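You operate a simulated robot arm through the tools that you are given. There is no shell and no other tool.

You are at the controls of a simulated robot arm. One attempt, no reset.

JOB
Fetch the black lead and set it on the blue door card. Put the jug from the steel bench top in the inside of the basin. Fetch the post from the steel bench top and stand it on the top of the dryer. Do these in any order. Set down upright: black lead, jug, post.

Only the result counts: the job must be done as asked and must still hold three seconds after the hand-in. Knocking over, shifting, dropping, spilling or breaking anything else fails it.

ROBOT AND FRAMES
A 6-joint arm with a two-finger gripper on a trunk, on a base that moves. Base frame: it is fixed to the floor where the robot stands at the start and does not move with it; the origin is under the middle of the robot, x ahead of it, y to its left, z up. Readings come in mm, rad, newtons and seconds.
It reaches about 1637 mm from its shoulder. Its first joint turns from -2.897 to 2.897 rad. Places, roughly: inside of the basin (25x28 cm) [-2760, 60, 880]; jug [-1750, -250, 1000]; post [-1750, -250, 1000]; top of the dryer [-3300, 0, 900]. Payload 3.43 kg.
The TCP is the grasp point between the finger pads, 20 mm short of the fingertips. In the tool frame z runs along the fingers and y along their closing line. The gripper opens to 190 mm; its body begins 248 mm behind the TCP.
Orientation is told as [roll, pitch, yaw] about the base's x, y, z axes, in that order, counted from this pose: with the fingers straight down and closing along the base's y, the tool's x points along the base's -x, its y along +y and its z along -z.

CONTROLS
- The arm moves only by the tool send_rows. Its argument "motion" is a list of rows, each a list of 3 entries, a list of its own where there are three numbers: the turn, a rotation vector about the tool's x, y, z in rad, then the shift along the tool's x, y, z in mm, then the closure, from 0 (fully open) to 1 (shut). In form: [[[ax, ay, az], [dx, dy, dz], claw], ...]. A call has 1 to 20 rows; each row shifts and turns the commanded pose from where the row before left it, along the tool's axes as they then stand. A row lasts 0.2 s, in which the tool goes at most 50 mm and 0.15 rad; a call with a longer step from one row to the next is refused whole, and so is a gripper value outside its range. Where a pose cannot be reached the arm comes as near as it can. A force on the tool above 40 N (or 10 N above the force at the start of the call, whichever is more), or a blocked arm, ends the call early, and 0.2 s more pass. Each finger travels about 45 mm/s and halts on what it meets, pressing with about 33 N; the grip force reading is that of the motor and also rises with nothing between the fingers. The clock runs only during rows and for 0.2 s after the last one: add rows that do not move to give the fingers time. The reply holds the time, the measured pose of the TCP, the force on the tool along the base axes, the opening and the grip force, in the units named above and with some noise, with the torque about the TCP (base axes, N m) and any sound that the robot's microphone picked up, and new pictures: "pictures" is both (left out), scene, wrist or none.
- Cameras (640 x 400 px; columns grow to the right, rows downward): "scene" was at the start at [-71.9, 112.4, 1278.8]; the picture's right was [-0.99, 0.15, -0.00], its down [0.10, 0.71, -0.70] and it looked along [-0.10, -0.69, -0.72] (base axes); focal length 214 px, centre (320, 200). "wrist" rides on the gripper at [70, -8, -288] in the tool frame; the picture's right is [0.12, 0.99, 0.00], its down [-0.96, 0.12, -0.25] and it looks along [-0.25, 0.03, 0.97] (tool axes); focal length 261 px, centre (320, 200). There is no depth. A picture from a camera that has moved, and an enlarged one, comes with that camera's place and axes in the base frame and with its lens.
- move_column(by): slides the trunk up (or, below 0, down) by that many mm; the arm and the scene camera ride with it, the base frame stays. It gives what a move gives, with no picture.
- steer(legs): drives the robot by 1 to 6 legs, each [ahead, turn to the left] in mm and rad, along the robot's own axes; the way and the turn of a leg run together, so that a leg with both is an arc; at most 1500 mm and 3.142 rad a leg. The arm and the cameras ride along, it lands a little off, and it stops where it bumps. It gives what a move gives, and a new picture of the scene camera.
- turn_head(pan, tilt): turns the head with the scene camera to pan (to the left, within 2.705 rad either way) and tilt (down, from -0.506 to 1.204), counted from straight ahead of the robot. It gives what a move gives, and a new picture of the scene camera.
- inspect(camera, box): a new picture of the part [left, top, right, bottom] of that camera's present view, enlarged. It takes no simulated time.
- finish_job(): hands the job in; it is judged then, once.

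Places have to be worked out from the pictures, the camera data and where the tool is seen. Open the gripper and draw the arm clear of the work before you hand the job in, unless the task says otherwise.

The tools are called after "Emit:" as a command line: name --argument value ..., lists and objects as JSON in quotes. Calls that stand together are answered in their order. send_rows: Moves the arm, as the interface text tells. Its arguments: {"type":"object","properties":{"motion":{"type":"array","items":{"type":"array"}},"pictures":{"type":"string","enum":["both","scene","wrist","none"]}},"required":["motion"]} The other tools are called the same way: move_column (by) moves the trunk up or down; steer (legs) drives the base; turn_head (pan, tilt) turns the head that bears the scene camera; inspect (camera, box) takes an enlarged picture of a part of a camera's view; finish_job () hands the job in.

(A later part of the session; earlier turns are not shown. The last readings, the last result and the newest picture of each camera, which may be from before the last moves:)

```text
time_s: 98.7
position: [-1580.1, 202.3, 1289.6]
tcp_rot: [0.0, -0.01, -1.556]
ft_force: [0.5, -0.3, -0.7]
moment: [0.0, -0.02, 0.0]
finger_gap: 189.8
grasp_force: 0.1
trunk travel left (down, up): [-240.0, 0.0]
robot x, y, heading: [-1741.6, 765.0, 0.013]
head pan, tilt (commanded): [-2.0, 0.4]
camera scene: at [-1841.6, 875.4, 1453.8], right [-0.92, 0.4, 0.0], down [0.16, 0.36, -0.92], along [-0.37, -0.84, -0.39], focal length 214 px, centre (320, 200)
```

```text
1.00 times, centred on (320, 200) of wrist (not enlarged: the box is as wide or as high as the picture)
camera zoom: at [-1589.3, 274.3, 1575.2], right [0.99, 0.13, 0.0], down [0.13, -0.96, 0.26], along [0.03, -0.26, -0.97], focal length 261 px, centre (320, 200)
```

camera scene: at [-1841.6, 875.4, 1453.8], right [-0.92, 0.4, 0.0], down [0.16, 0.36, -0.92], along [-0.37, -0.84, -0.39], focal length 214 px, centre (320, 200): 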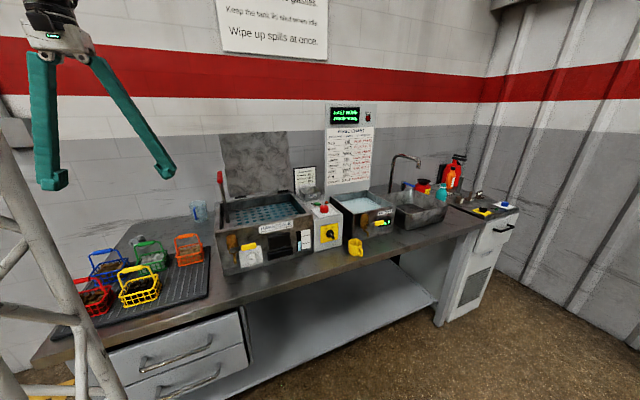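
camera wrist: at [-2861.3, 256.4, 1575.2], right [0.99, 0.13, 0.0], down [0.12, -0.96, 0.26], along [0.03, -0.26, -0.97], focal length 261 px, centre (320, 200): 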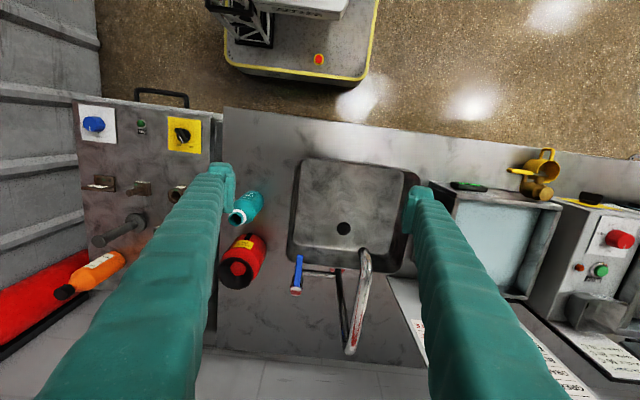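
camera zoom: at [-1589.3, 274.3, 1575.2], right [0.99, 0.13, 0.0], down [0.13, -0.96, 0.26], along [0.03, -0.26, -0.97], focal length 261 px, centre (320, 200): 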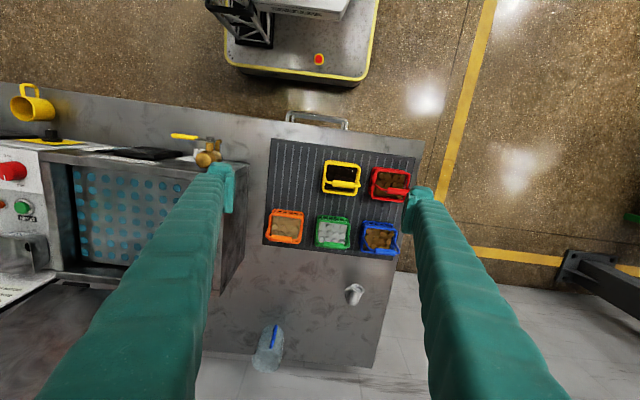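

Jug seen at the back of the bench, handle toward +y. I move over toward it at height, and begin tilting the tool 30° (gripper body toward the robot).

Emit:
send_rows --motion '[[[0, 0, 0.015], [-40, -12, 0], 0], [[0, 0, 0], [-42, -12, 0], 0], [[0, 0, 0], [-42, -12, 0], 0], [[0, 0, 0], [-42, -12, 0], 0], [[0, 0, 0], [-42, -12, 0], 0], [[0, 0, 0], [-42, -12, 0], 0], [[0, -0.131, 0], [0, 0, 0], 0], [[0, -0.131, 0], [0, 0, 0], 0], [[0, -0.131, 0], [0, 0, 0], 0], [[0, -0.131, 0], [0, 0, 0], 0], [[0, 0, 0], [0, 0, 0], 0]]'

```text
time_s: 101.1
position: [-1652.5, -47.9, 1291.2]
tcp_rot: [0.001, -0.537, -1.57]
ft_force: [-0.3, -0.8, 0.3]
moment: [-0.05, 0.03, -0.07]
finger_gap: 190.3
grasp_force: 0.1
trunk travel left (down, up): [-240.0, 0.0]
robot x, y, heading: [-1741.9, 767.8, 0.019]
head pan, tilt (commanded): [-2.0, 0.4]
camera scene: at [-1841.7, 875.7, 1453.8], right [-0.92, 0.4, 0.0], down [0.16, 0.36, -0.92], along [-0.37, -0.84, -0.39], focal length 214 px, centre (320, 200)
camera wrist: at [-1659.9, 158.6, 1502.5], right [0.99, 0.1, -0.06], down [0.12, -0.7, 0.7], along [0.03, -0.71, -0.71], focal length 261 px, centre (320, 200)
```

scene: 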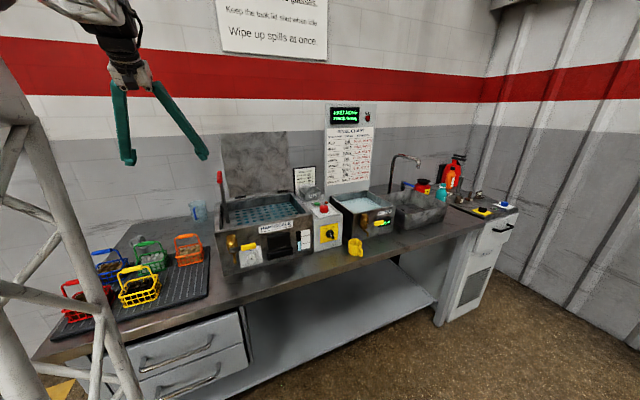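
wrist: 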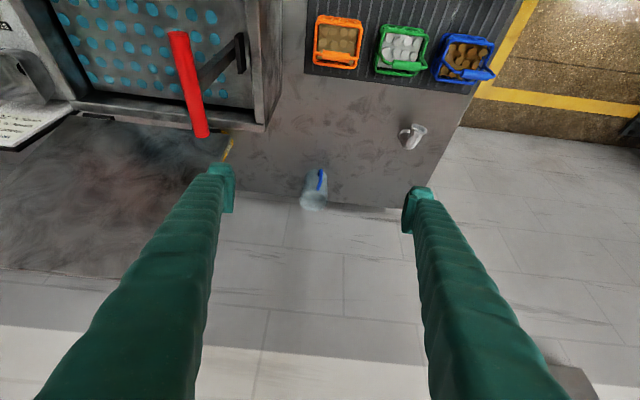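

The tilt worked (tool z ≈ (0,-0.51,-0.86)). I zoom on the jug to compute its position.

Emit:
inspect --camera "wrist" --box '[260, 140, 380, 220]'

Emit:
inspect --camera "scene" --box '[150, 170, 250, 240]'

```text
5.00 times, centred on (320, 180) of wrist
camera zoom: at [-1659.9, 158.6, 1502.5], right [0.99, 0.1, -0.06], down [0.12, -0.7, 0.7], along [0.03, -0.71, -0.71], focal length 1303 px, centre (320, 300)
```

zoom: 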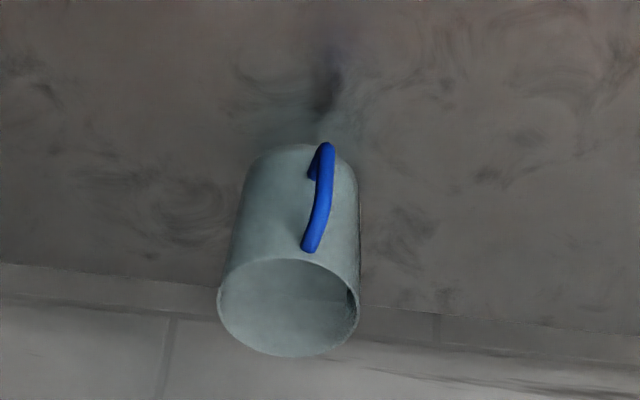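

```text
5.71 times, centred on (200, 205) of scene
camera zoom: at [-1841.7, 875.7, 1453.8], right [-0.92, 0.4, 0.0], down [0.16, 0.36, -0.92], along [-0.37, -0.84, -0.39], focal length 1226 px, centre (1006, 171)
```

zoom: 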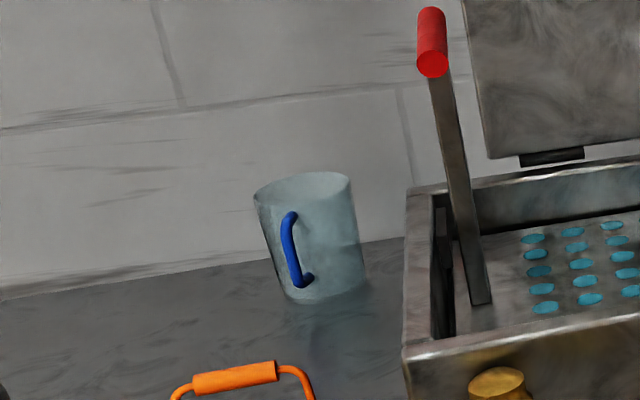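

Jug: centre ≈ (-1655, -390), radius ≈ 41, z ≈ 869–968; bench z ≈ 869. I move along to a pre-grasp point 200 mm back along the tool axis.

Emit:
send_rows --motion '[[[0, 0, 0], [-15.3, -0.4, 35], 0], [[0, 0, 0], [-15.3, -0.4, 42], 0], [[0, 0, 0], [-15.3, -0.4, 42], 0], [[0, 0, 0], [-15.3, -0.4, 42], 0], [[0, 0, 0], [-15.3, -0.4, 42], 0], [[0, 0, 0], [-15.3, -0.4, 42], 0], [[0, 0, 0], [-15.2, -0.4, 44], 0], [[0, 0, 0], [0, 0, 0], 0]]'

Emit:
inspect --camera "wrist" --box '[200, 100, 440, 260]'

```text
time_s: 102.9
position: [-1656.5, -288.1, 1095.6]
tcp_rot: [0.001, -0.533, -1.572]
ft_force: [-0.6, -0.2, -0.7]
moment: [0.02, 0.0, 0.0]
finger_gap: 189.8
grasp_force: 0.2
trunk travel left (down, up): [-240.0, 0.0]
robot x, y, heading: [-1743.1, 764.9, 0.02]
head pan, tilt (commanded): [-2.0, 0.4]
camera scene: at [-1841.6, 874.6, 1453.9], right [-0.92, 0.4, 0.0], down [0.16, 0.36, -0.92], along [-0.37, -0.84, -0.39], focal length 214 px, centre (320, 200)
camera wrist: at [-1663.8, -82.0, 1306.0], right [0.99, 0.1, -0.06], down [0.12, -0.7, 0.7], along [0.03, -0.7, -0.71], focal length 261 px, centre (320, 200)
```

scene: 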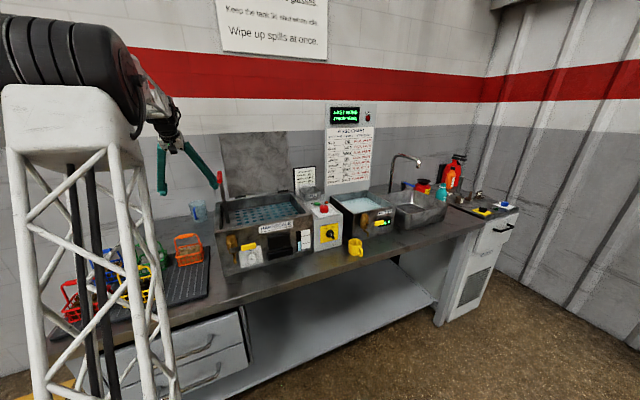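
wrist: 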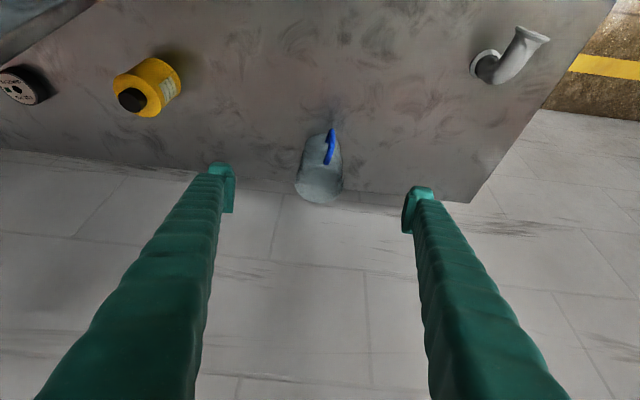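

```text
2.50 times, centred on (320, 180) of wrist
camera zoom: at [-1663.8, -82.0, 1306.0], right [0.99, 0.1, -0.06], down [0.12, -0.7, 0.7], along [0.03, -0.7, -0.71], focal length 652 px, centre (320, 250)
```

zoom: 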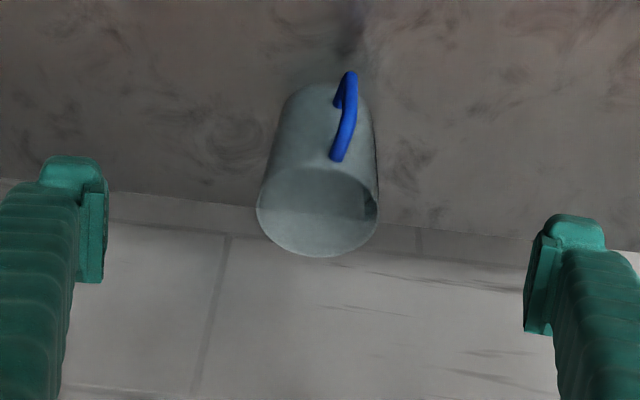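

The jug refined to (-1656, -383). I advance along the tool axis ~196 mm to straddle it.

Emit:
send_rows --motion '[[[0, 0, 0], [4, 0, 30], 0], [[0, 0, 0], [0, 0, 35], 0], [[0, 0, 0], [0, 0, 35], 0], [[0, 0, 0], [0, 0, 35], 0], [[0, 0, 0], [0, 0, 30], 0], [[0, 0, 0], [0, 0, 20], 0], [[0, 0, 0], [0, 0, 11], 0], [[0, 0, 0], [0, 0, 0], 0]]'

Emit:
inspect --camera "wrist" --box '[200, 100, 440, 260]'

```text
time_s: 104.7
position: [-1655.9, -384.6, 927.5]
tcp_rot: [0.0, -0.535, -1.57]
ft_force: [-0.8, -0.3, 1.0]
moment: [0.01, 0.03, -0.03]
finger_gap: 190.2
grasp_force: 0.1
trunk travel left (down, up): [-240.0, 0.0]
robot x, y, heading: [-1740.7, 768.4, 0.018]
head pan, tilt (commanded): [-2.0, 0.4]
camera scene: at [-1841.7, 875.0, 1453.9], right [-0.92, 0.4, 0.0], down [0.16, 0.36, -0.92], along [-0.37, -0.84, -0.39], focal length 214 px, centre (320, 200)
camera wrist: at [-1663.5, -178.7, 1137.4], right [0.99, 0.1, -0.06], down [0.12, -0.7, 0.7], along [0.03, -0.7, -0.71], focal length 261 px, centre (320, 200)
```

scene: 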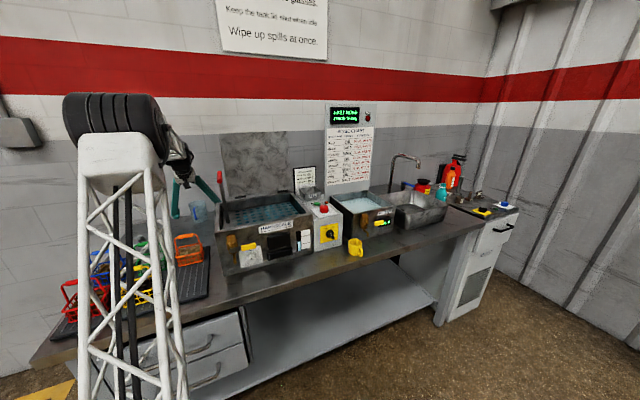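
wrist: 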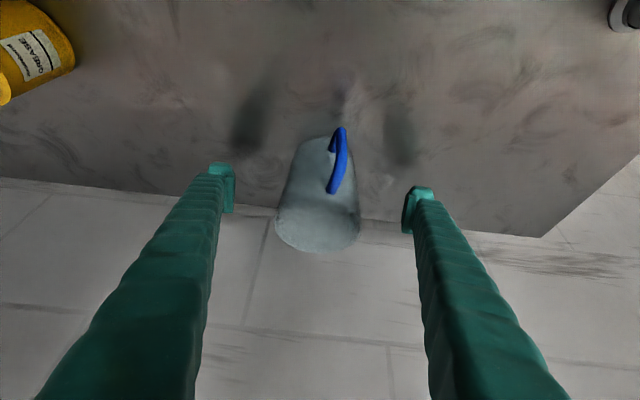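

```text
2.50 times, centred on (320, 180) of wrist
camera zoom: at [-1663.5, -178.7, 1137.4], right [0.99, 0.1, -0.06], down [0.12, -0.7, 0.7], along [0.03, -0.7, -0.71], focal length 652 px, centre (320, 250)
```

zoom: 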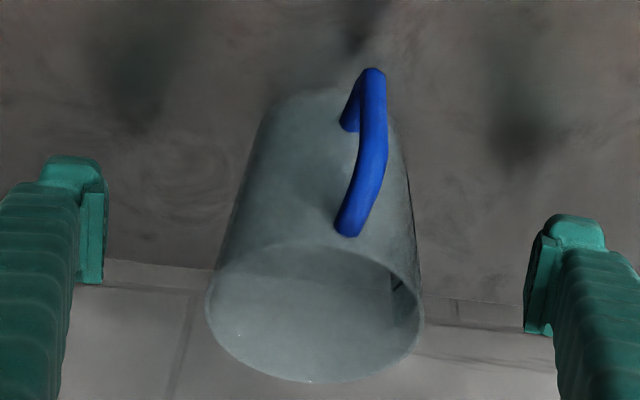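

The jug is empty and centred between the fingers; TCP at mid-height. I close the gripper.

Emit:
send_rows --motion '[[[0, 0, 0], [0, 0, 0], 0.3], [[0, 0, 0], [0, 0, 0], 0.4], [[0, 0, 0], [0, 0, 0], 0.48], [[0, 0, 0], [0, 0, 0], 0.55], [[0, 0, 0], [0, 0, 0], 0.62], [[0, 0, 0], [0, 0, 0], 0.75], [[0, 0, 0], [0, 0, 0], 1], [[0, 0, 0], [0, 0, 0], 1], [[0, 0, 0], [0, 0, 0], 1], [[0, 0, 0], [0, 0, 0], 1]]' --pictures "wrist"

```text
time_s: 106.9
position: [-1656.2, -384.5, 925.2]
tcp_rot: [0.0, -0.534, -1.571]
ft_force: [-0.1, -0.5, 0.0]
moment: [0.01, 0.1, -0.01]
finger_gap: 77.6
grasp_force: 32.9
trunk travel left (down, up): [-240.0, 0.0]
robot x, y, heading: [-1741.9, 762.8, 0.02]
head pan, tilt (commanded): [-2.0, 0.4]
camera wrist: at [-1663.5, -178.6, 1137.5], right [0.99, 0.1, -0.06], down [0.12, -0.7, 0.7], along [0.03, -0.7, -0.71], focal length 261 px, centre (320, 200)
```

wrist: 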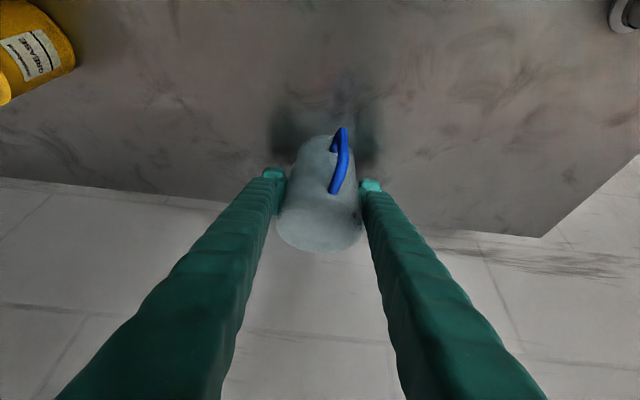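

Grip holds (77.6 mm, 33 N). I lift straight up (base z), first a little to check it's secure.

Emit:
send_rows --motion '[[[0, 0, 0], [-5.1, 0, -8.6], 1], [[0, 0, 0], [-7.6, 0, -12.9], 1], [[0, 0, 0], [-10.2, 0, -17.2], 1], [[0, 0, 0], [0, 0, 0], 1]]' --pictures "both"

Emit:
inspect --camera "scene" --box '[150, 170, 250, 240]'

```text
time_s: 107.9
position: [-1657.6, -384.8, 969.8]
tcp_rot: [-0.002, -0.535, -1.57]
ft_force: [0.5, -0.6, -1.4]
moment: [0.0, 0.0, 0.03]
finger_gap: 77.3
grasp_force: 32.7
trunk travel left (down, up): [-240.0, 0.0]
robot x, y, heading: [-1739.1, 764.8, 0.019]
head pan, tilt (commanded): [-2.0, 0.4]
camera scene: at [-1841.7, 875.1, 1453.9], right [-0.92, 0.4, 0.0], down [0.16, 0.36, -0.92], along [-0.37, -0.84, -0.39], focal length 214 px, centre (320, 200)
camera wrist: at [-1664.0, -178.7, 1180.9], right [0.99, 0.1, -0.06], down [0.12, -0.7, 0.7], along [0.03, -0.7, -0.71], focal length 261 px, centre (320, 200)
```

scene: 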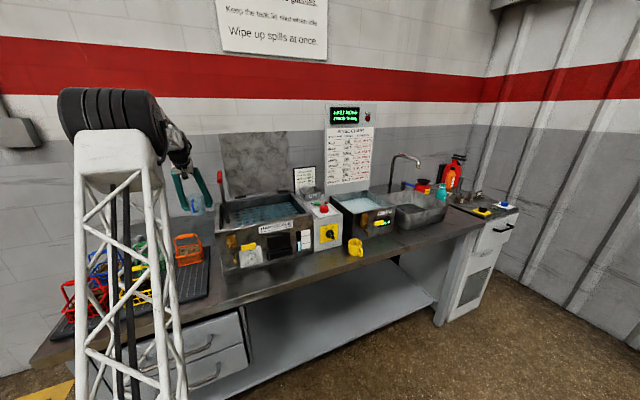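
wrist: 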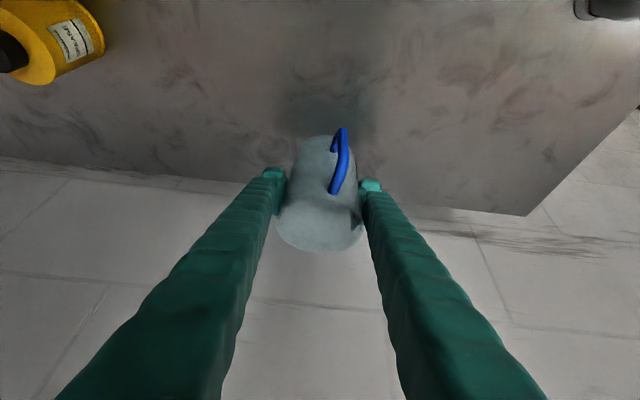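

```text
5.71 times, centred on (200, 205) of scene
camera zoom: at [-1841.7, 875.1, 1453.9], right [-0.92, 0.4, 0.0], down [0.16, 0.36, -0.92], along [-0.37, -0.84, -0.39], focal length 1226 px, centre (1006, 171)
```

zoom: 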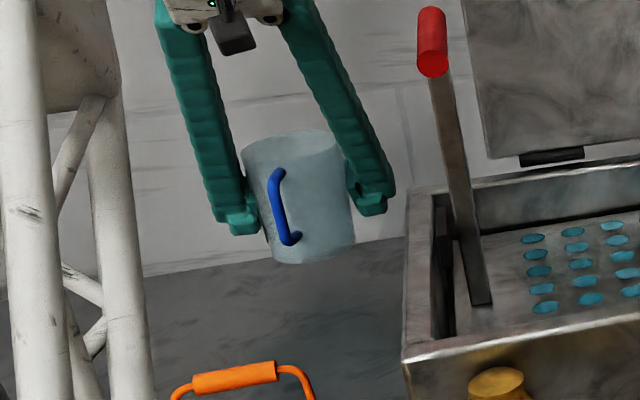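

Jug lifted cleanly and upright. I raise it 160 mm more, then draw it back over the bench edge while rising.

Emit:
send_rows --motion '[[[0, 0, 0], [-15.2, 0, -25.8], 1], [[0, 0, 0], [-20.3, 0, -34.4], 1], [[0, 0, 0], [-20.3, 0, -34.4], 1], [[0, 0, 0], [-20.3, 0, -34.4], 1], [[0, 0, 0], [26, 0, -30], 1], [[0, 0, 0], [28, 0, -31], 1], [[0, 0, 0], [28, 0, -31], 1], [[0, 0, 0], [28, 0, -31], 1], [[0, 0, 0], [28, 0, -31], 1], [[0, 0, 0], [28, 0, -31], 1], [[0, 0, 0], [28, 0, -31], 1], [[0, 0, 0], [28, 0, -31], 1], [[0, 0, 0], [28, 0, -31], 1], [[0, 0, 0], [28, 0, -31], 1], [[0, 0, 0], [0, 0, 0], 1]]'

```text
time_s: 111.1
position: [-1658.1, 15.9, 1244.3]
tcp_rot: [0.001, -0.536, -1.57]
ft_force: [0.7, 0.3, -0.8]
moment: [-0.08, -0.02, -0.03]
finger_gap: 77.3
grasp_force: 32.9
trunk travel left (down, up): [-240.0, 0.0]
robot x, y, heading: [-1741.7, 765.2, 0.017]
head pan, tilt (commanded): [-2.0, 0.4]
camera scene: at [-1841.7, 876.0, 1453.8], right [-0.92, 0.4, 0.0], down [0.16, 0.36, -0.92], along [-0.37, -0.84, -0.39], focal length 214 px, centre (320, 200)
camera wrist: at [-1664.7, 221.5, 1455.7], right [0.99, 0.1, -0.06], down [0.12, -0.7, 0.7], along [0.03, -0.71, -0.71], focal length 261 px, centre (320, 200)
```

scene: 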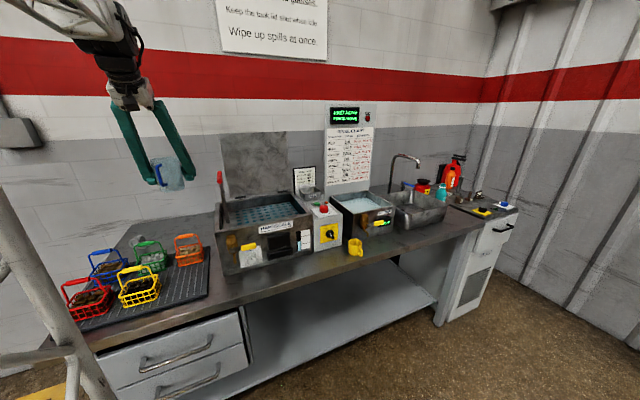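
wrist: 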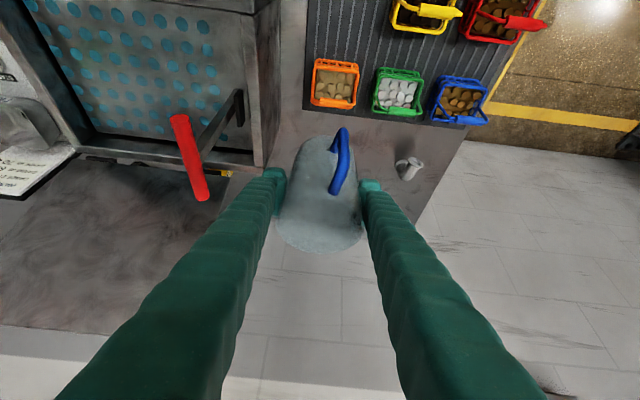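

Continue back to y≈186 and slightly up for the drive.

Emit:
send_rows --motion '[[[0, 0, 0], [31.5, 0, -30], 1], [[0, 0, 0], [31.5, 0, -30], 1], [[0, 0, 0], [31.5, 0, -30], 1], [[0, 0, 0], [31.5, 0, -30], 1], [[0, 0, 0], [0, 0, 0], 1]]' --pictures "scene"

```text
time_s: 112.3
position: [-1656.0, 182.8, 1286.7]
tcp_rot: [-0.002, -0.535, -1.569]
ft_force: [-0.1, 0.0, -0.8]
moment: [-0.11, -0.03, -0.01]
finger_gap: 77.1
grasp_force: 33.4
trunk travel left (down, up): [-240.0, 0.0]
robot x, y, heading: [-1740.3, 765.2, 0.016]
head pan, tilt (commanded): [-2.0, 0.4]
camera scene: at [-1841.7, 876.1, 1453.8], right [-0.92, 0.4, 0.0], down [0.16, 0.36, -0.92], along [-0.37, -0.84, -0.39], focal length 214 px, centre (320, 200)
```

scene: 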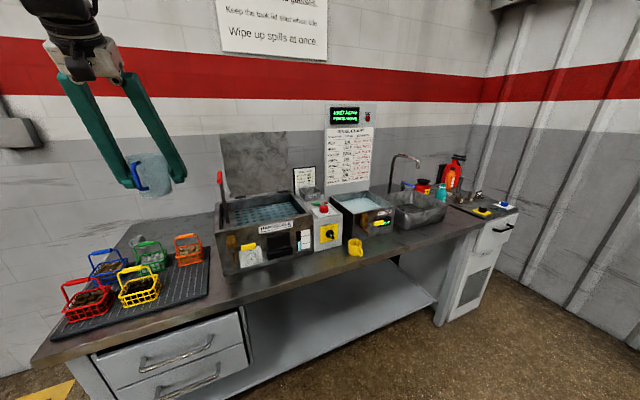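

Now I drive back ~1094 mm so the jug comes in front of the basin.

Emit:
steer --legs '[[-1094, 0]]'

Emit:
inspect --camera "wrist" --box '[0, 0, 640, 400]'

Emit:
turn_head --pan -1.9 --tilt 0.45

```text
time_s: 117.8
position: [-2736.2, 159.5, 1286.6]
tcp_rot: [0.0, -0.533, -1.559]
ft_force: [-0.3, 0.5, -1.2]
moment: [-0.01, -0.02, 0.0]
finger_gap: 76.8
grasp_force: 32.8
trunk travel left (down, up): [-240.0, 0.0]
robot x, y, heading: [-2831.7, 741.9, 0.028]
head pan, tilt (commanded): [-2.0, 0.4]
camera scene: at [-2930.8, 849.6, 1453.8], right [-0.92, 0.39, 0.0], down [0.15, 0.36, -0.92], along [-0.36, -0.85, -0.39], focal length 214 px, centre (320, 200)
```

scene: 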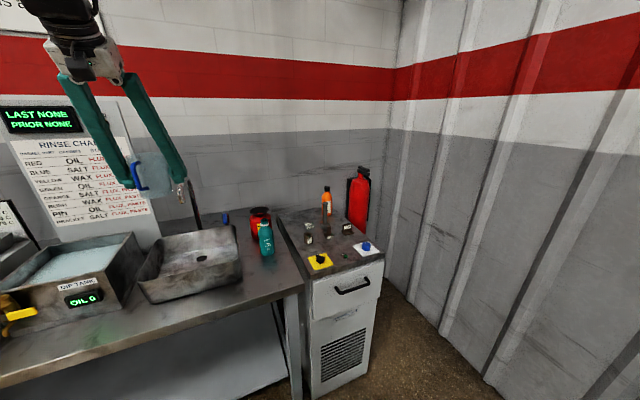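

```text
1.00 times, centred on (320, 200) of wrist (not enlarged: the box is as wide or as high as the picture)
camera zoom: at [-2746.8, 365.4, 1498.2], right [0.99, 0.11, -0.06], down [0.12, -0.7, 0.7], along [0.04, -0.7, -0.71], focal length 261 px, centre (320, 200)
```

zoom: 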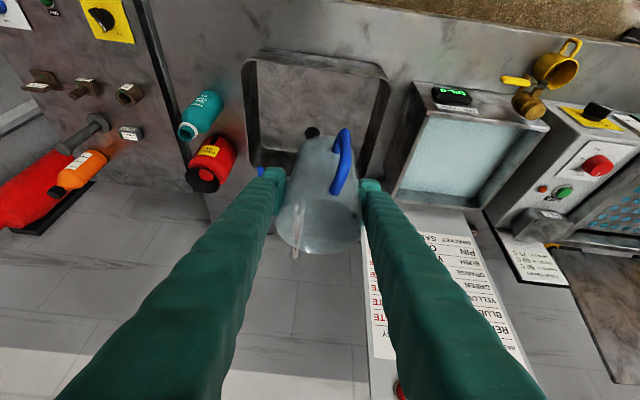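

```text
time_s: 118.5
position: [-2737.0, 158.9, 1287.1]
tcp_rot: [-0.001, -0.535, -1.558]
ft_force: [0.3, -0.1, 0.5]
moment: [-0.01, -0.03, -0.03]
finger_gap: 76.8
grasp_force: 33.2
trunk travel left (down, up): [-240.0, 0.0]
robot x, y, heading: [-2828.4, 741.1, 0.03]
head pan, tilt (commanded): [-1.901, 0.45]
camera scene: at [-2921.9, 847.1, 1449.2], right [-0.95, 0.3, 0.0], down [0.13, 0.42, -0.9], along [-0.27, -0.86, -0.44], focal length 214 px, centre (320, 200)
```

scene: 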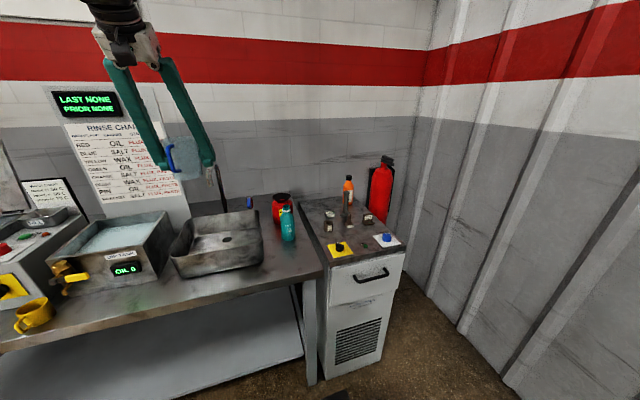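

The scene camera sees the basin well. I zoom to measure basin, spout and jug.

Emit:
inspect --camera "scene" --box '[140, 120, 300, 290]'

Emit:
inspect --camera "wrist" --box '[200, 30, 440, 280]'

```text
2.35 times, centred on (220, 205) of scene
camera zoom: at [-2921.9, 847.1, 1449.2], right [-0.95, 0.3, 0.0], down [0.13, 0.42, -0.9], along [-0.27, -0.86, -0.44], focal length 505 px, centre (555, 188)
```

zoom: 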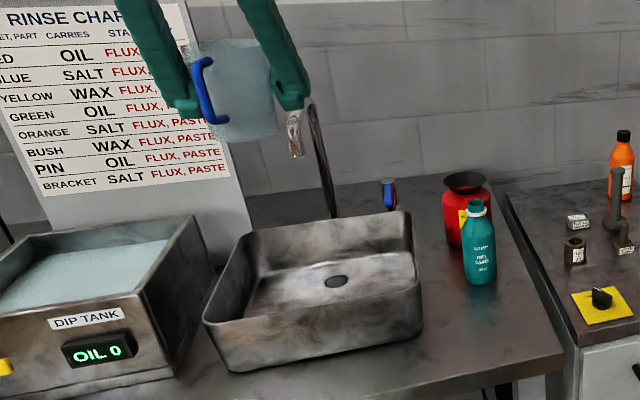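

```text
1.60 times, centred on (320, 155) of wrist
camera zoom: at [-2746.8, 365.4, 1498.2], right [0.99, 0.11, -0.06], down [0.12, -0.7, 0.7], along [0.04, -0.7, -0.71], focal length 417 px, centre (320, 272)
```

zoom: 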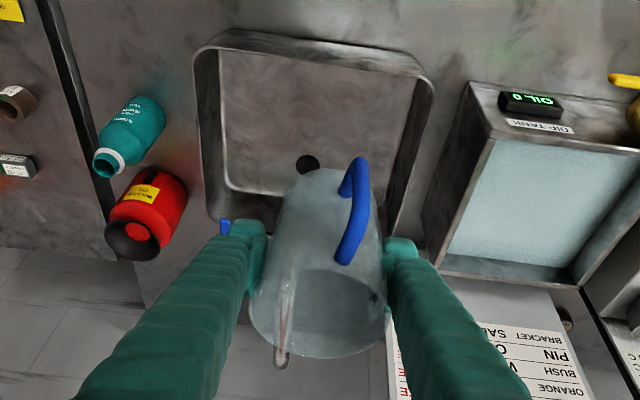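

Basin inside is centred at (-2760, 60) with rim z≈976; the spout ends at about (-2761, 69, 1160). I lower the jug in front of the spout to TCP z≈1050 (jug bottom still above the rim) first.

Emit:
send_rows --motion '[[[0, 0, 0], [12, -2, 20], 1], [[0, 0, 0], [18, -2, 30.4], 1], [[0, 0, 0], [18, -2, 30.4], 1], [[0, 0, 0], [18, -2, 30.4], 1], [[0, 0, 0], [18, -2, 30.4], 1], [[0, 0, 0], [18, -2, 30.4], 1], [[0, 0, 0], [18, -2, 30.4], 1], [[0, 0, 0], [0, 0, 0], 1]]'

Emit:
inspect --camera "scene" --box '[140, 120, 300, 290]'

```text
time_s: 120.3
position: [-2750.6, 158.2, 1051.8]
tcp_rot: [0.002, -0.532, -1.559]
ft_force: [-0.6, 0.0, -0.5]
moment: [-0.01, -0.01, 0.03]
finger_gap: 76.8
grasp_force: 32.8
trunk travel left (down, up): [-240.0, 0.0]
robot x, y, heading: [-2833.6, 738.5, 0.022]
head pan, tilt (commanded): [-1.901, 0.45]
camera scene: at [-2921.9, 847.1, 1449.2], right [-0.95, 0.3, 0.0], down [0.13, 0.42, -0.9], along [-0.27, -0.86, -0.44], focal length 214 px, centre (320, 200)
camera wrist: at [-2760.2, 364.2, 1262.5], right [0.99, 0.11, -0.06], down [0.12, -0.7, 0.7], along [0.04, -0.7, -0.71], focal length 261 px, centre (320, 200)
```

scene: 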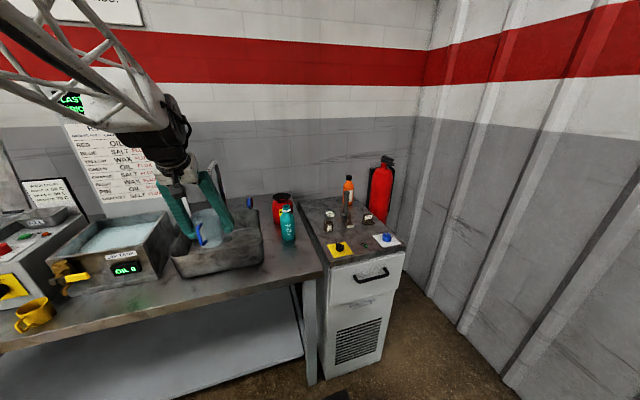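
wrist: 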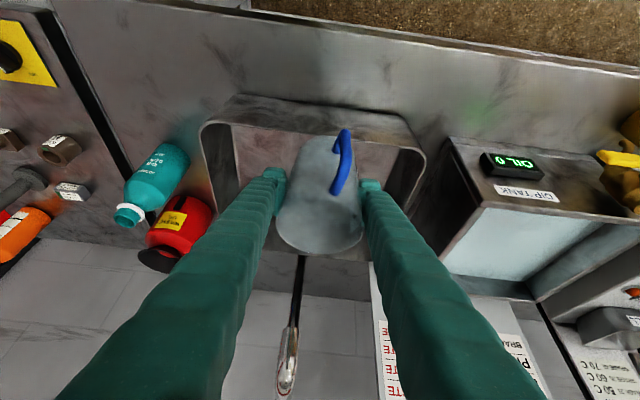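

```text
2.35 times, centred on (220, 205) of scene
camera zoom: at [-2921.9, 847.1, 1449.2], right [-0.95, 0.3, 0.0], down [0.13, 0.42, -0.9], along [-0.27, -0.86, -0.44], focal length 505 px, centre (555, 188)
```

zoom: 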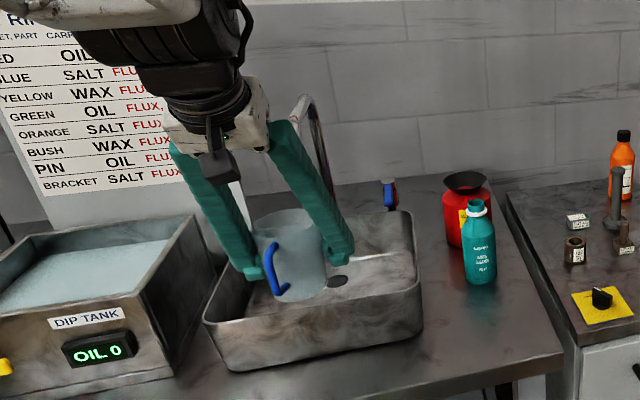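

All as computed. I slide the jug 84 mm toward -y (under the spout with ~65 mm clearance), then lower about 90 mm.

Emit:
send_rows --motion '[[[0, 0, 0], [-24.1, 0, 14.3], 1], [[0, 0, 0], [-24.1, 0, 14.3], 1], [[0, 0, 0], [-24.1, 0, 14.3], 1], [[0, 0, 0], [0, 0, 0], 1]]'

Emit:
inspect --camera "scene" --box '[140, 120, 300, 290]'

```text
time_s: 121.3
position: [-2750.4, 74.8, 1051.0]
tcp_rot: [-0.001, -0.533, -1.559]
ft_force: [-0.3, -0.5, -1.2]
moment: [0.01, -0.02, 0.0]
finger_gap: 76.6
grasp_force: 33.2
trunk travel left (down, up): [-240.0, 0.0]
robot x, y, heading: [-2827.3, 741.3, 0.028]
head pan, tilt (commanded): [-1.901, 0.45]
camera scene: at [-2921.9, 846.9, 1449.2], right [-0.95, 0.3, 0.0], down [0.13, 0.42, -0.9], along [-0.27, -0.86, -0.44], focal length 214 px, centre (320, 200)
camera wrist: at [-2759.8, 281.2, 1262.3], right [0.99, 0.11, -0.06], down [0.12, -0.7, 0.7], along [0.04, -0.7, -0.71], focal length 261 px, centre (320, 200)
```

scene: 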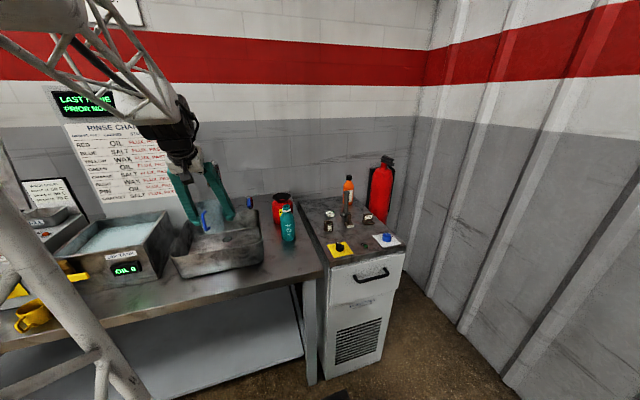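
wrist: 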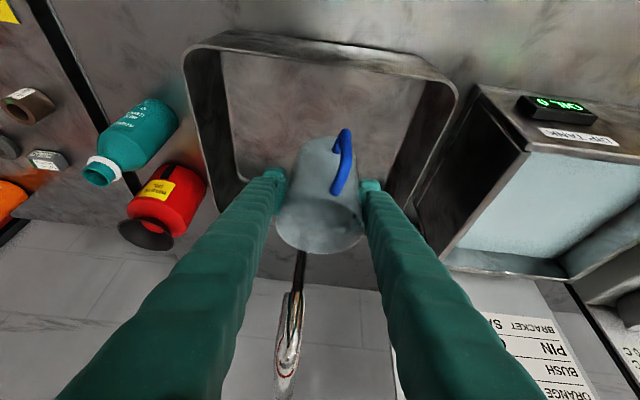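

```text
2.35 times, centred on (220, 205) of scene
camera zoom: at [-2921.9, 846.9, 1449.2], right [-0.95, 0.3, 0.0], down [0.13, 0.42, -0.9], along [-0.27, -0.86, -0.44], focal length 505 px, centre (555, 188)
```

zoom: 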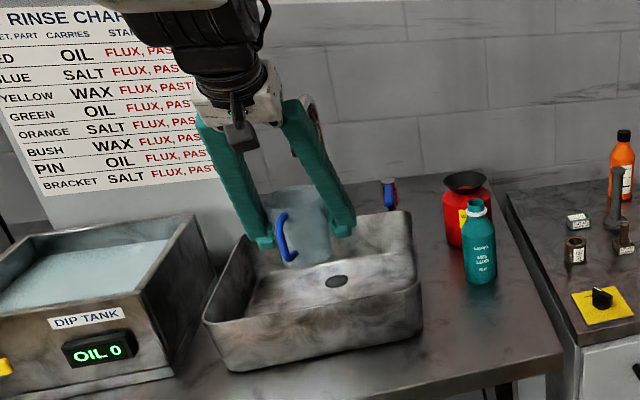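

No contact. Now I lower 90 mm toward the basin floor.

Emit:
send_rows --motion '[[[0, 0, 0], [10, 0, 17], 1], [[0, 0, 0], [12, 0, 20.3], 1], [[0, 0, 0], [12, 0, 20.3], 1], [[0, 0, 0], [11.8, 0, 19.9], 1], [[0, 0, 0], [0, 0, 0], 1]]'

Emit:
inspect --camera "scene" --box '[140, 120, 300, 290]'

```text
time_s: 122.5
position: [-2747.7, 76.2, 960.7]
tcp_rot: [0.0, -0.535, -1.559]
ft_force: [0.9, -0.5, -0.7]
moment: [-0.04, 0.03, 0.02]
finger_gap: 76.8
grasp_force: 32.9
trunk travel left (down, up): [-240.0, 0.0]
robot x, y, heading: [-2826.5, 741.4, 0.027]
head pan, tilt (commanded): [-1.901, 0.45]
camera scene: at [-2921.9, 847.0, 1449.2], right [-0.95, 0.3, 0.0], down [0.13, 0.42, -0.9], along [-0.27, -0.86, -0.44], focal length 214 px, centre (320, 200)
camera wrist: at [-2759.4, 281.7, 1172.1], right [0.99, 0.11, -0.06], down [0.12, -0.7, 0.7], along [0.04, -0.7, -0.71], focal length 261 px, centre (320, 200)
```

scene: 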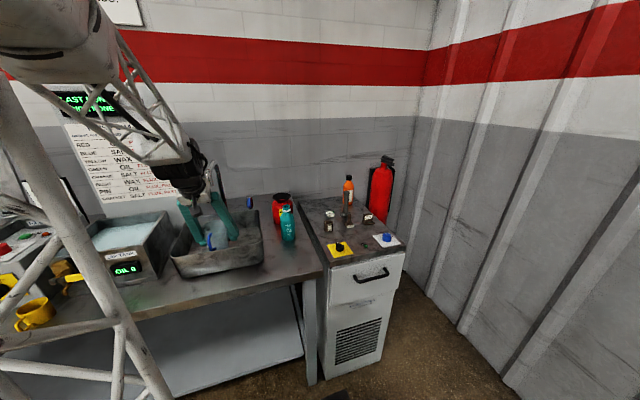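
wrist: 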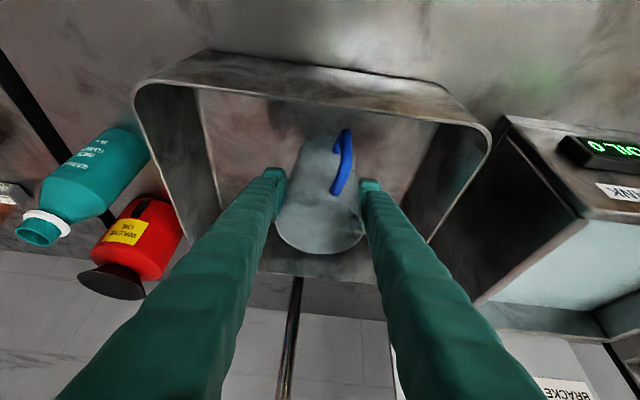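

```text
2.35 times, centred on (220, 205) of scene
camera zoom: at [-2921.9, 847.0, 1449.2], right [-0.95, 0.3, 0.0], down [0.13, 0.42, -0.9], along [-0.27, -0.86, -0.44], focal length 505 px, centre (555, 188)
```

zoom: 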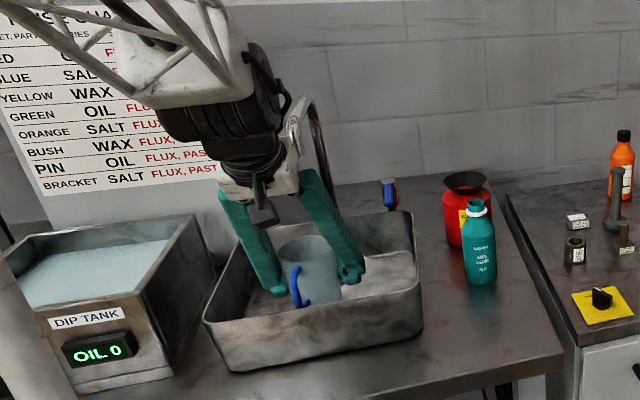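

Jug is inside the basin. I lower gently in small steps watching for contact.

Emit:
send_rows --motion '[[[0, 0, 0], [3.6, 0, 6], 1], [[0, 0, 0], [3.6, 0, 6], 1], [[0, 0, 0], [0, 0, 0], 1]]' --pictures "none"

Emit:
send_rows --motion '[[[0, 0, 0], [2, 0, 3.4], 1], [[0, 0, 0], [0, 0, 0], 1]]' --pictures "none"

Emit:
send_rows --motion '[[[0, 0, 0], [1.5, 0, 2.6], 1], [[0, 0, 0], [0, 0, 0], 1]]' --pictures "none"

```text
time_s: 123.3
position: [-2750.4, 74.8, 946.8]
tcp_rot: [0.001, -0.533, -1.558]
ft_force: [-1.1, 0.3, 0.0]
moment: [-0.08, 0.02, 0.03]
finger_gap: 76.6
grasp_force: 33.2
trunk travel left (down, up): [-240.0, 0.0]
robot x, y, heading: [-2826.1, 737.9, 0.029]
head pan, tilt (commanded): [-1.901, 0.45]
```

```text
time_s: 123.9
position: [-2750.1, 76.0, 943.6]
tcp_rot: [0.0, -0.534, -1.558]
ft_force: [0.1, 0.0, -0.7]
moment: [0.0, -0.03, -0.03]
finger_gap: 76.3
grasp_force: 32.9
trunk travel left (down, up): [-240.0, 0.0]
robot x, y, heading: [-2825.0, 738.7, 0.027]
head pan, tilt (commanded): [-1.901, 0.45]
```

```text
time_s: 124.5
position: [-2749.7, 73.7, 940.9]
tcp_rot: [-0.001, -0.533, -1.559]
ft_force: [0.9, 0.4, -0.8]
moment: [-0.05, 0.01, 0.03]
finger_gap: 76.4
grasp_force: 32.2
trunk travel left (down, up): [-240.0, 0.0]
robot x, y, heading: [-2830.7, 742.6, 0.029]
head pan, tilt (commanded): [-1.901, 0.45]
```

No contact yet; continue in small steps.

Emit:
send_rows --motion '[[[0, 0, 0], [1.5, 0, 2.6], 1], [[0, 0, 0], [0, 0, 0], 1]]' --pictures "none"

Emit:
send_rows --motion '[[[0, 0, 0], [1.0, 0, 1.7], 1], [[0, 0, 0], [0, 0, 0], 1]]' --pictures "none"

Emit:
send_rows --motion '[[[0, 0, 0], [1.0, 0, 1.7], 1], [[0, 0, 0], [0, 0, 0], 1]]' --pictures "wrist"

Emit:
inspect --camera "scene" --box '[190, 190, 270, 270]'

```text
time_s: 125.1
position: [-2750.6, 74.9, 936.5]
tcp_rot: [0.0, -0.534, -1.558]
ft_force: [0.1, -0.2, -1.1]
moment: [-0.04, -0.02, 0.02]
finger_gap: 76.3
grasp_force: 33.4
trunk travel left (down, up): [-240.0, 0.0]
robot x, y, heading: [-2830.6, 741.5, 0.026]
head pan, tilt (commanded): [-1.901, 0.45]
```

```text
time_s: 125.7
position: [-2750.9, 76.0, 934.6]
tcp_rot: [0.0, -0.535, -1.558]
ft_force: [0.0, 0.6, -1.2]
moment: [0.01, 0.02, 0.01]
finger_gap: 76.3
grasp_force: 33.1
trunk travel left (down, up): [-240.0, 0.0]
robot x, y, heading: [-2825.7, 742.3, 0.033]
head pan, tilt (commanded): [-1.901, 0.45]
```

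```text
time_s: 126.3
position: [-2750.0, 74.4, 934.5]
tcp_rot: [0.002, -0.536, -1.557]
ft_force: [-0.3, 1.2, 14.9]
moment: [0.41, 0.48, -0.02]
finger_gap: 76.0
grasp_force: 33.1
trunk travel left (down, up): [-240.0, 0.0]
robot x, y, heading: [-2826.8, 738.6, 0.025]
head pan, tilt (commanded): [-1.901, 0.45]
camera wrist: at [-2760.1, 281.6, 1145.6], right [0.99, 0.11, -0.06], down [0.12, -0.7, 0.7], along [0.04, -0.71, -0.71], focal length 261 px, centre (320, 200)
```

wrist: 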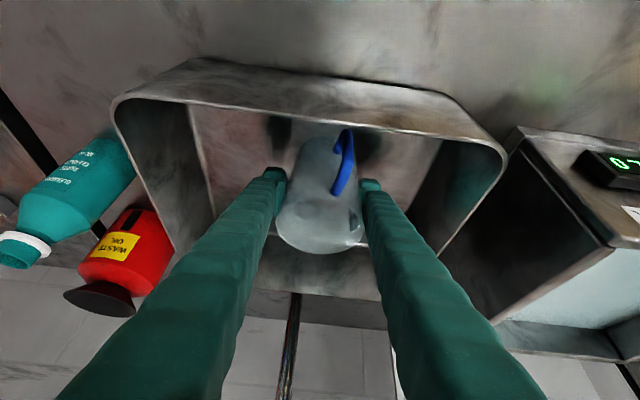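

```text
5.00 times, centred on (230, 230) of scene
camera zoom: at [-2921.9, 847.6, 1449.4], right [-0.95, 0.3, 0.0], down [0.13, 0.42, -0.9], along [-0.27, -0.86, -0.43], focal length 1072 px, centre (770, 50)
```

zoom: 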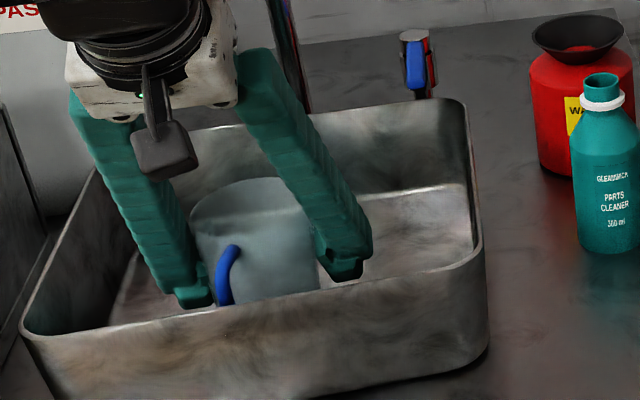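

Contact: 15 N upward at TCP z=934.5, so the jug is on the basin floor. I relieve ~0.8 mm and open the fingers to ~115 mm.

Emit:
send_rows --motion '[[[0, 0, 0], [-0.4, 0, -0.7], 1], [[0, 0, 0], [0, 0, 0], 0.58], [[0, 0, 0], [0, 0, 0], 0.55], [[0, 0, 0], [0, 0, 0], 0.5], [[0, 0, 0], [0, 0, 0], 0.45], [[0, 0, 0], [0, 0, 0], 0.4], [[0, 0, 0], [0, 0, 0], 0.4], [[0, 0, 0], [0, 0, 0], 0.4]]' --pictures "wrist"

Emit:
inspect --camera "scene" --box '[190, 190, 270, 270]'

```text
time_s: 128.1
position: [-2750.3, 74.8, 933.5]
tcp_rot: [-0.001, -0.535, -1.558]
ft_force: [0.0, -0.1, 0.0]
moment: [-0.01, 0.03, -0.01]
finger_gap: 114.1
grasp_force: 0.0
trunk travel left (down, up): [-240.0, 0.0]
robot x, y, heading: [-2828.8, 738.0, 0.027]
head pan, tilt (commanded): [-1.901, 0.45]
camera wrist: at [-2760.1, 281.4, 1145.5], right [0.99, 0.11, -0.06], down [0.12, -0.7, 0.7], along [0.04, -0.7, -0.71], focal length 261 px, centre (320, 200)
```

wrist: 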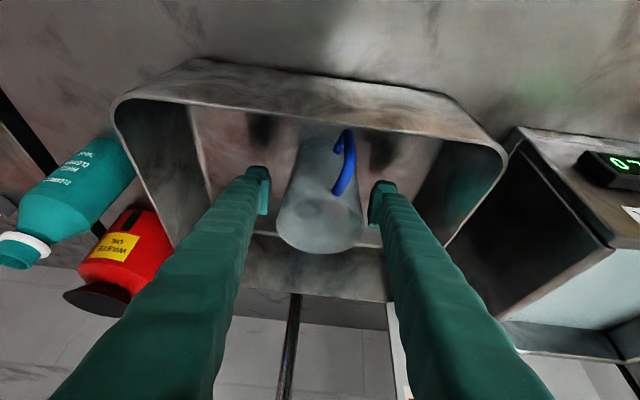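

```text
5.00 times, centred on (230, 230) of scene
camera zoom: at [-2921.9, 847.0, 1449.2], right [-0.95, 0.3, 0.0], down [0.13, 0.42, -0.9], along [-0.27, -0.86, -0.44], focal length 1072 px, centre (770, 50)
```

zoom: 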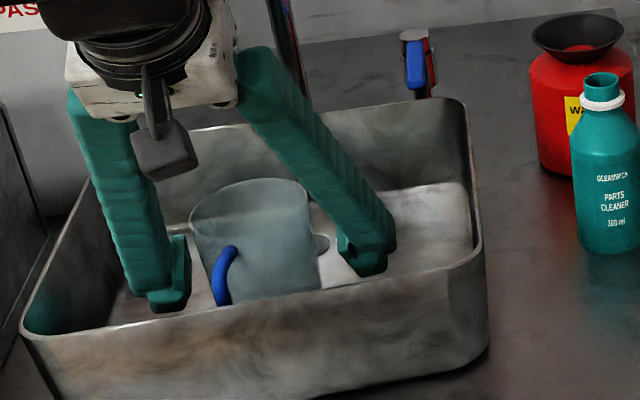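

Jug stands upright in the basin, released. I withdraw along the tool axis.

Emit:
send_rows --motion '[[[0, 0, 0], [0, 0, -20], 0.4], [[0, 0, 0], [0, 0, -35], 0.4], [[0, 0, 0], [0, 0, -42], 0.4], [[0, 0, 0], [0, 0, -42], 0.4], [[0, 0, 0], [0, 0, -42], 0.4], [[0, 0, 0], [0, 0, -42], 0.4], [[0, 0, 0], [0, 0, -42], 0.4], [[0, 0, 0], [0, 0, 0], 0.4]]'

Emit:
inspect --camera "scene" --box '[140, 120, 300, 290]'

```text
time_s: 129.9
position: [-2753.6, 210.6, 1161.7]
tcp_rot: [0.0, -0.533, -1.559]
ft_force: [-0.6, -0.1, 0.4]
moment: [-0.03, 0.0, -0.02]
finger_gap: 114.1
grasp_force: 0.1
trunk travel left (down, up): [-240.0, 0.0]
robot x, y, heading: [-2825.8, 741.9, 0.027]
head pan, tilt (commanded): [-1.901, 0.45]
camera scene: at [-2921.9, 847.4, 1449.1], right [-0.95, 0.3, 0.0], down [0.13, 0.42, -0.9], along [-0.27, -0.86, -0.43], focal length 214 px, centre (320, 200)
camera wrist: at [-2763.4, 416.4, 1373.3], right [0.99, 0.11, -0.06], down [0.12, -0.7, 0.7], along [0.04, -0.7, -0.71], focal length 261 px, centre (320, 200)
```

scene: 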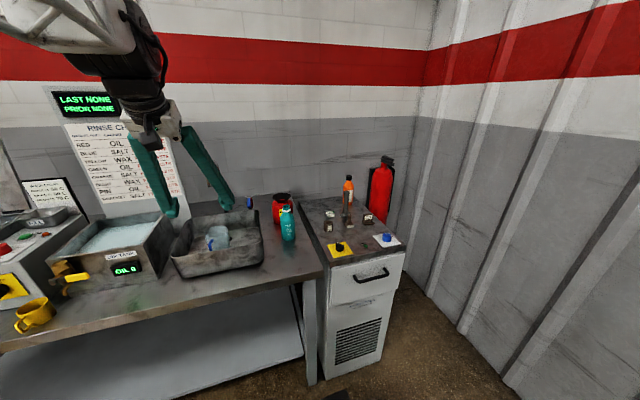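
wrist: 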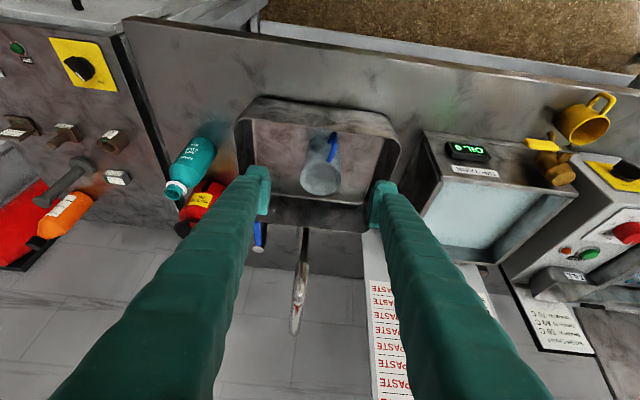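

```text
2.35 times, centred on (220, 205) of scene
camera zoom: at [-2921.9, 847.4, 1449.1], right [-0.95, 0.3, 0.0], down [0.13, 0.42, -0.9], along [-0.27, -0.86, -0.43], focal length 505 px, centre (555, 188)
```

zoom: 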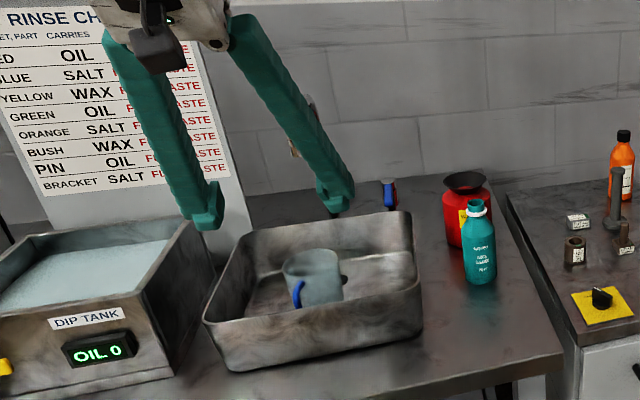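

Jug stands well in the basin. I retract and straighten the tool to vertical, then drive ahead toward the start area for the lead.

Emit:
send_rows --motion '[[[0, 0, 0], [-10, 0, -31.8], 0.4], [[0, 0, 0], [-10, 0, -31.8], 0.4], [[0, 0, 0], [-10, 0, -31.8], 0.4], [[0, 0, 0], [-10, 0, -31.8], 0.4], [[0, 0.131, 0], [0, 0, 0], 0.4], [[0, 0.131, 0], [0, 0, 0], 0.4], [[0, 0.131, 0], [0, 0, 0], 0.4], [[0, 0.131, 0], [0, 0, 0], 0.4], [[0, 0, 0], [0, 0, 0], 0.4]]'

Emit:
inspect --camera "wrist" --box '[220, 80, 460, 280]'

```text
time_s: 131.9
position: [-2751.4, 239.4, 1292.2]
tcp_rot: [-0.001, -0.007, -1.558]
ft_force: [0.6, -0.3, 0.7]
moment: [0.19, 0.01, -0.02]
finger_gap: 113.9
grasp_force: 0.0
trunk travel left (down, up): [-240.0, 0.0]
robot x, y, heading: [-2827.7, 742.7, 0.029]
head pan, tilt (commanded): [-1.901, 0.45]
camera scene: at [-2921.9, 846.3, 1449.2], right [-0.95, 0.3, 0.0], down [0.13, 0.42, -0.9], along [-0.27, -0.86, -0.44], focal length 214 px, centre (320, 200)
camera wrist: at [-2760.0, 311.8, 1578.2], right [0.99, 0.13, 0.0], down [0.13, -0.96, 0.25], along [0.03, -0.25, -0.97], focal length 261 px, centre (320, 200)
```

scene: 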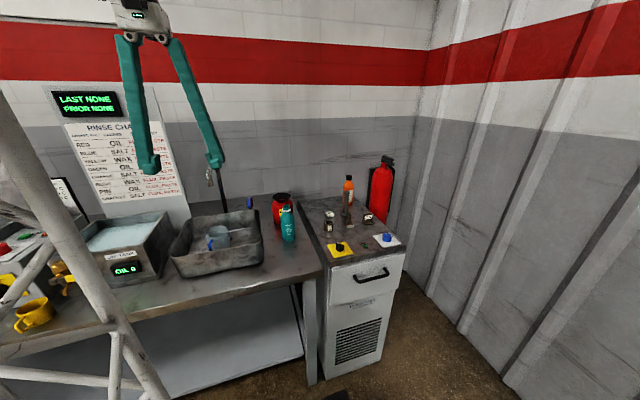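
wrist: 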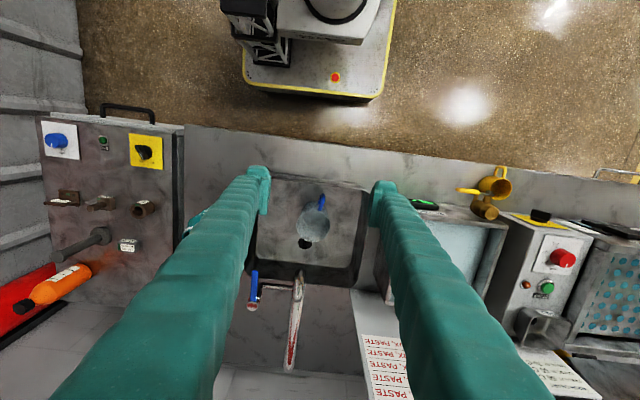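

```text
2.00 times, centred on (340, 180) of wrist
camera zoom: at [-2760.0, 311.8, 1578.2], right [0.99, 0.13, 0.0], down [0.13, -0.96, 0.25], along [0.03, -0.25, -0.97], focal length 521 px, centre (280, 240)
```

zoom: 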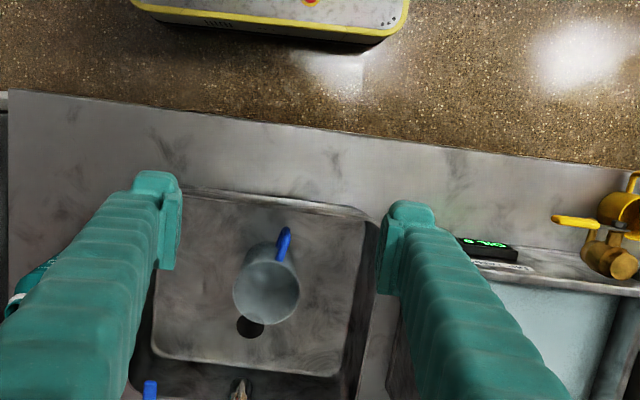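

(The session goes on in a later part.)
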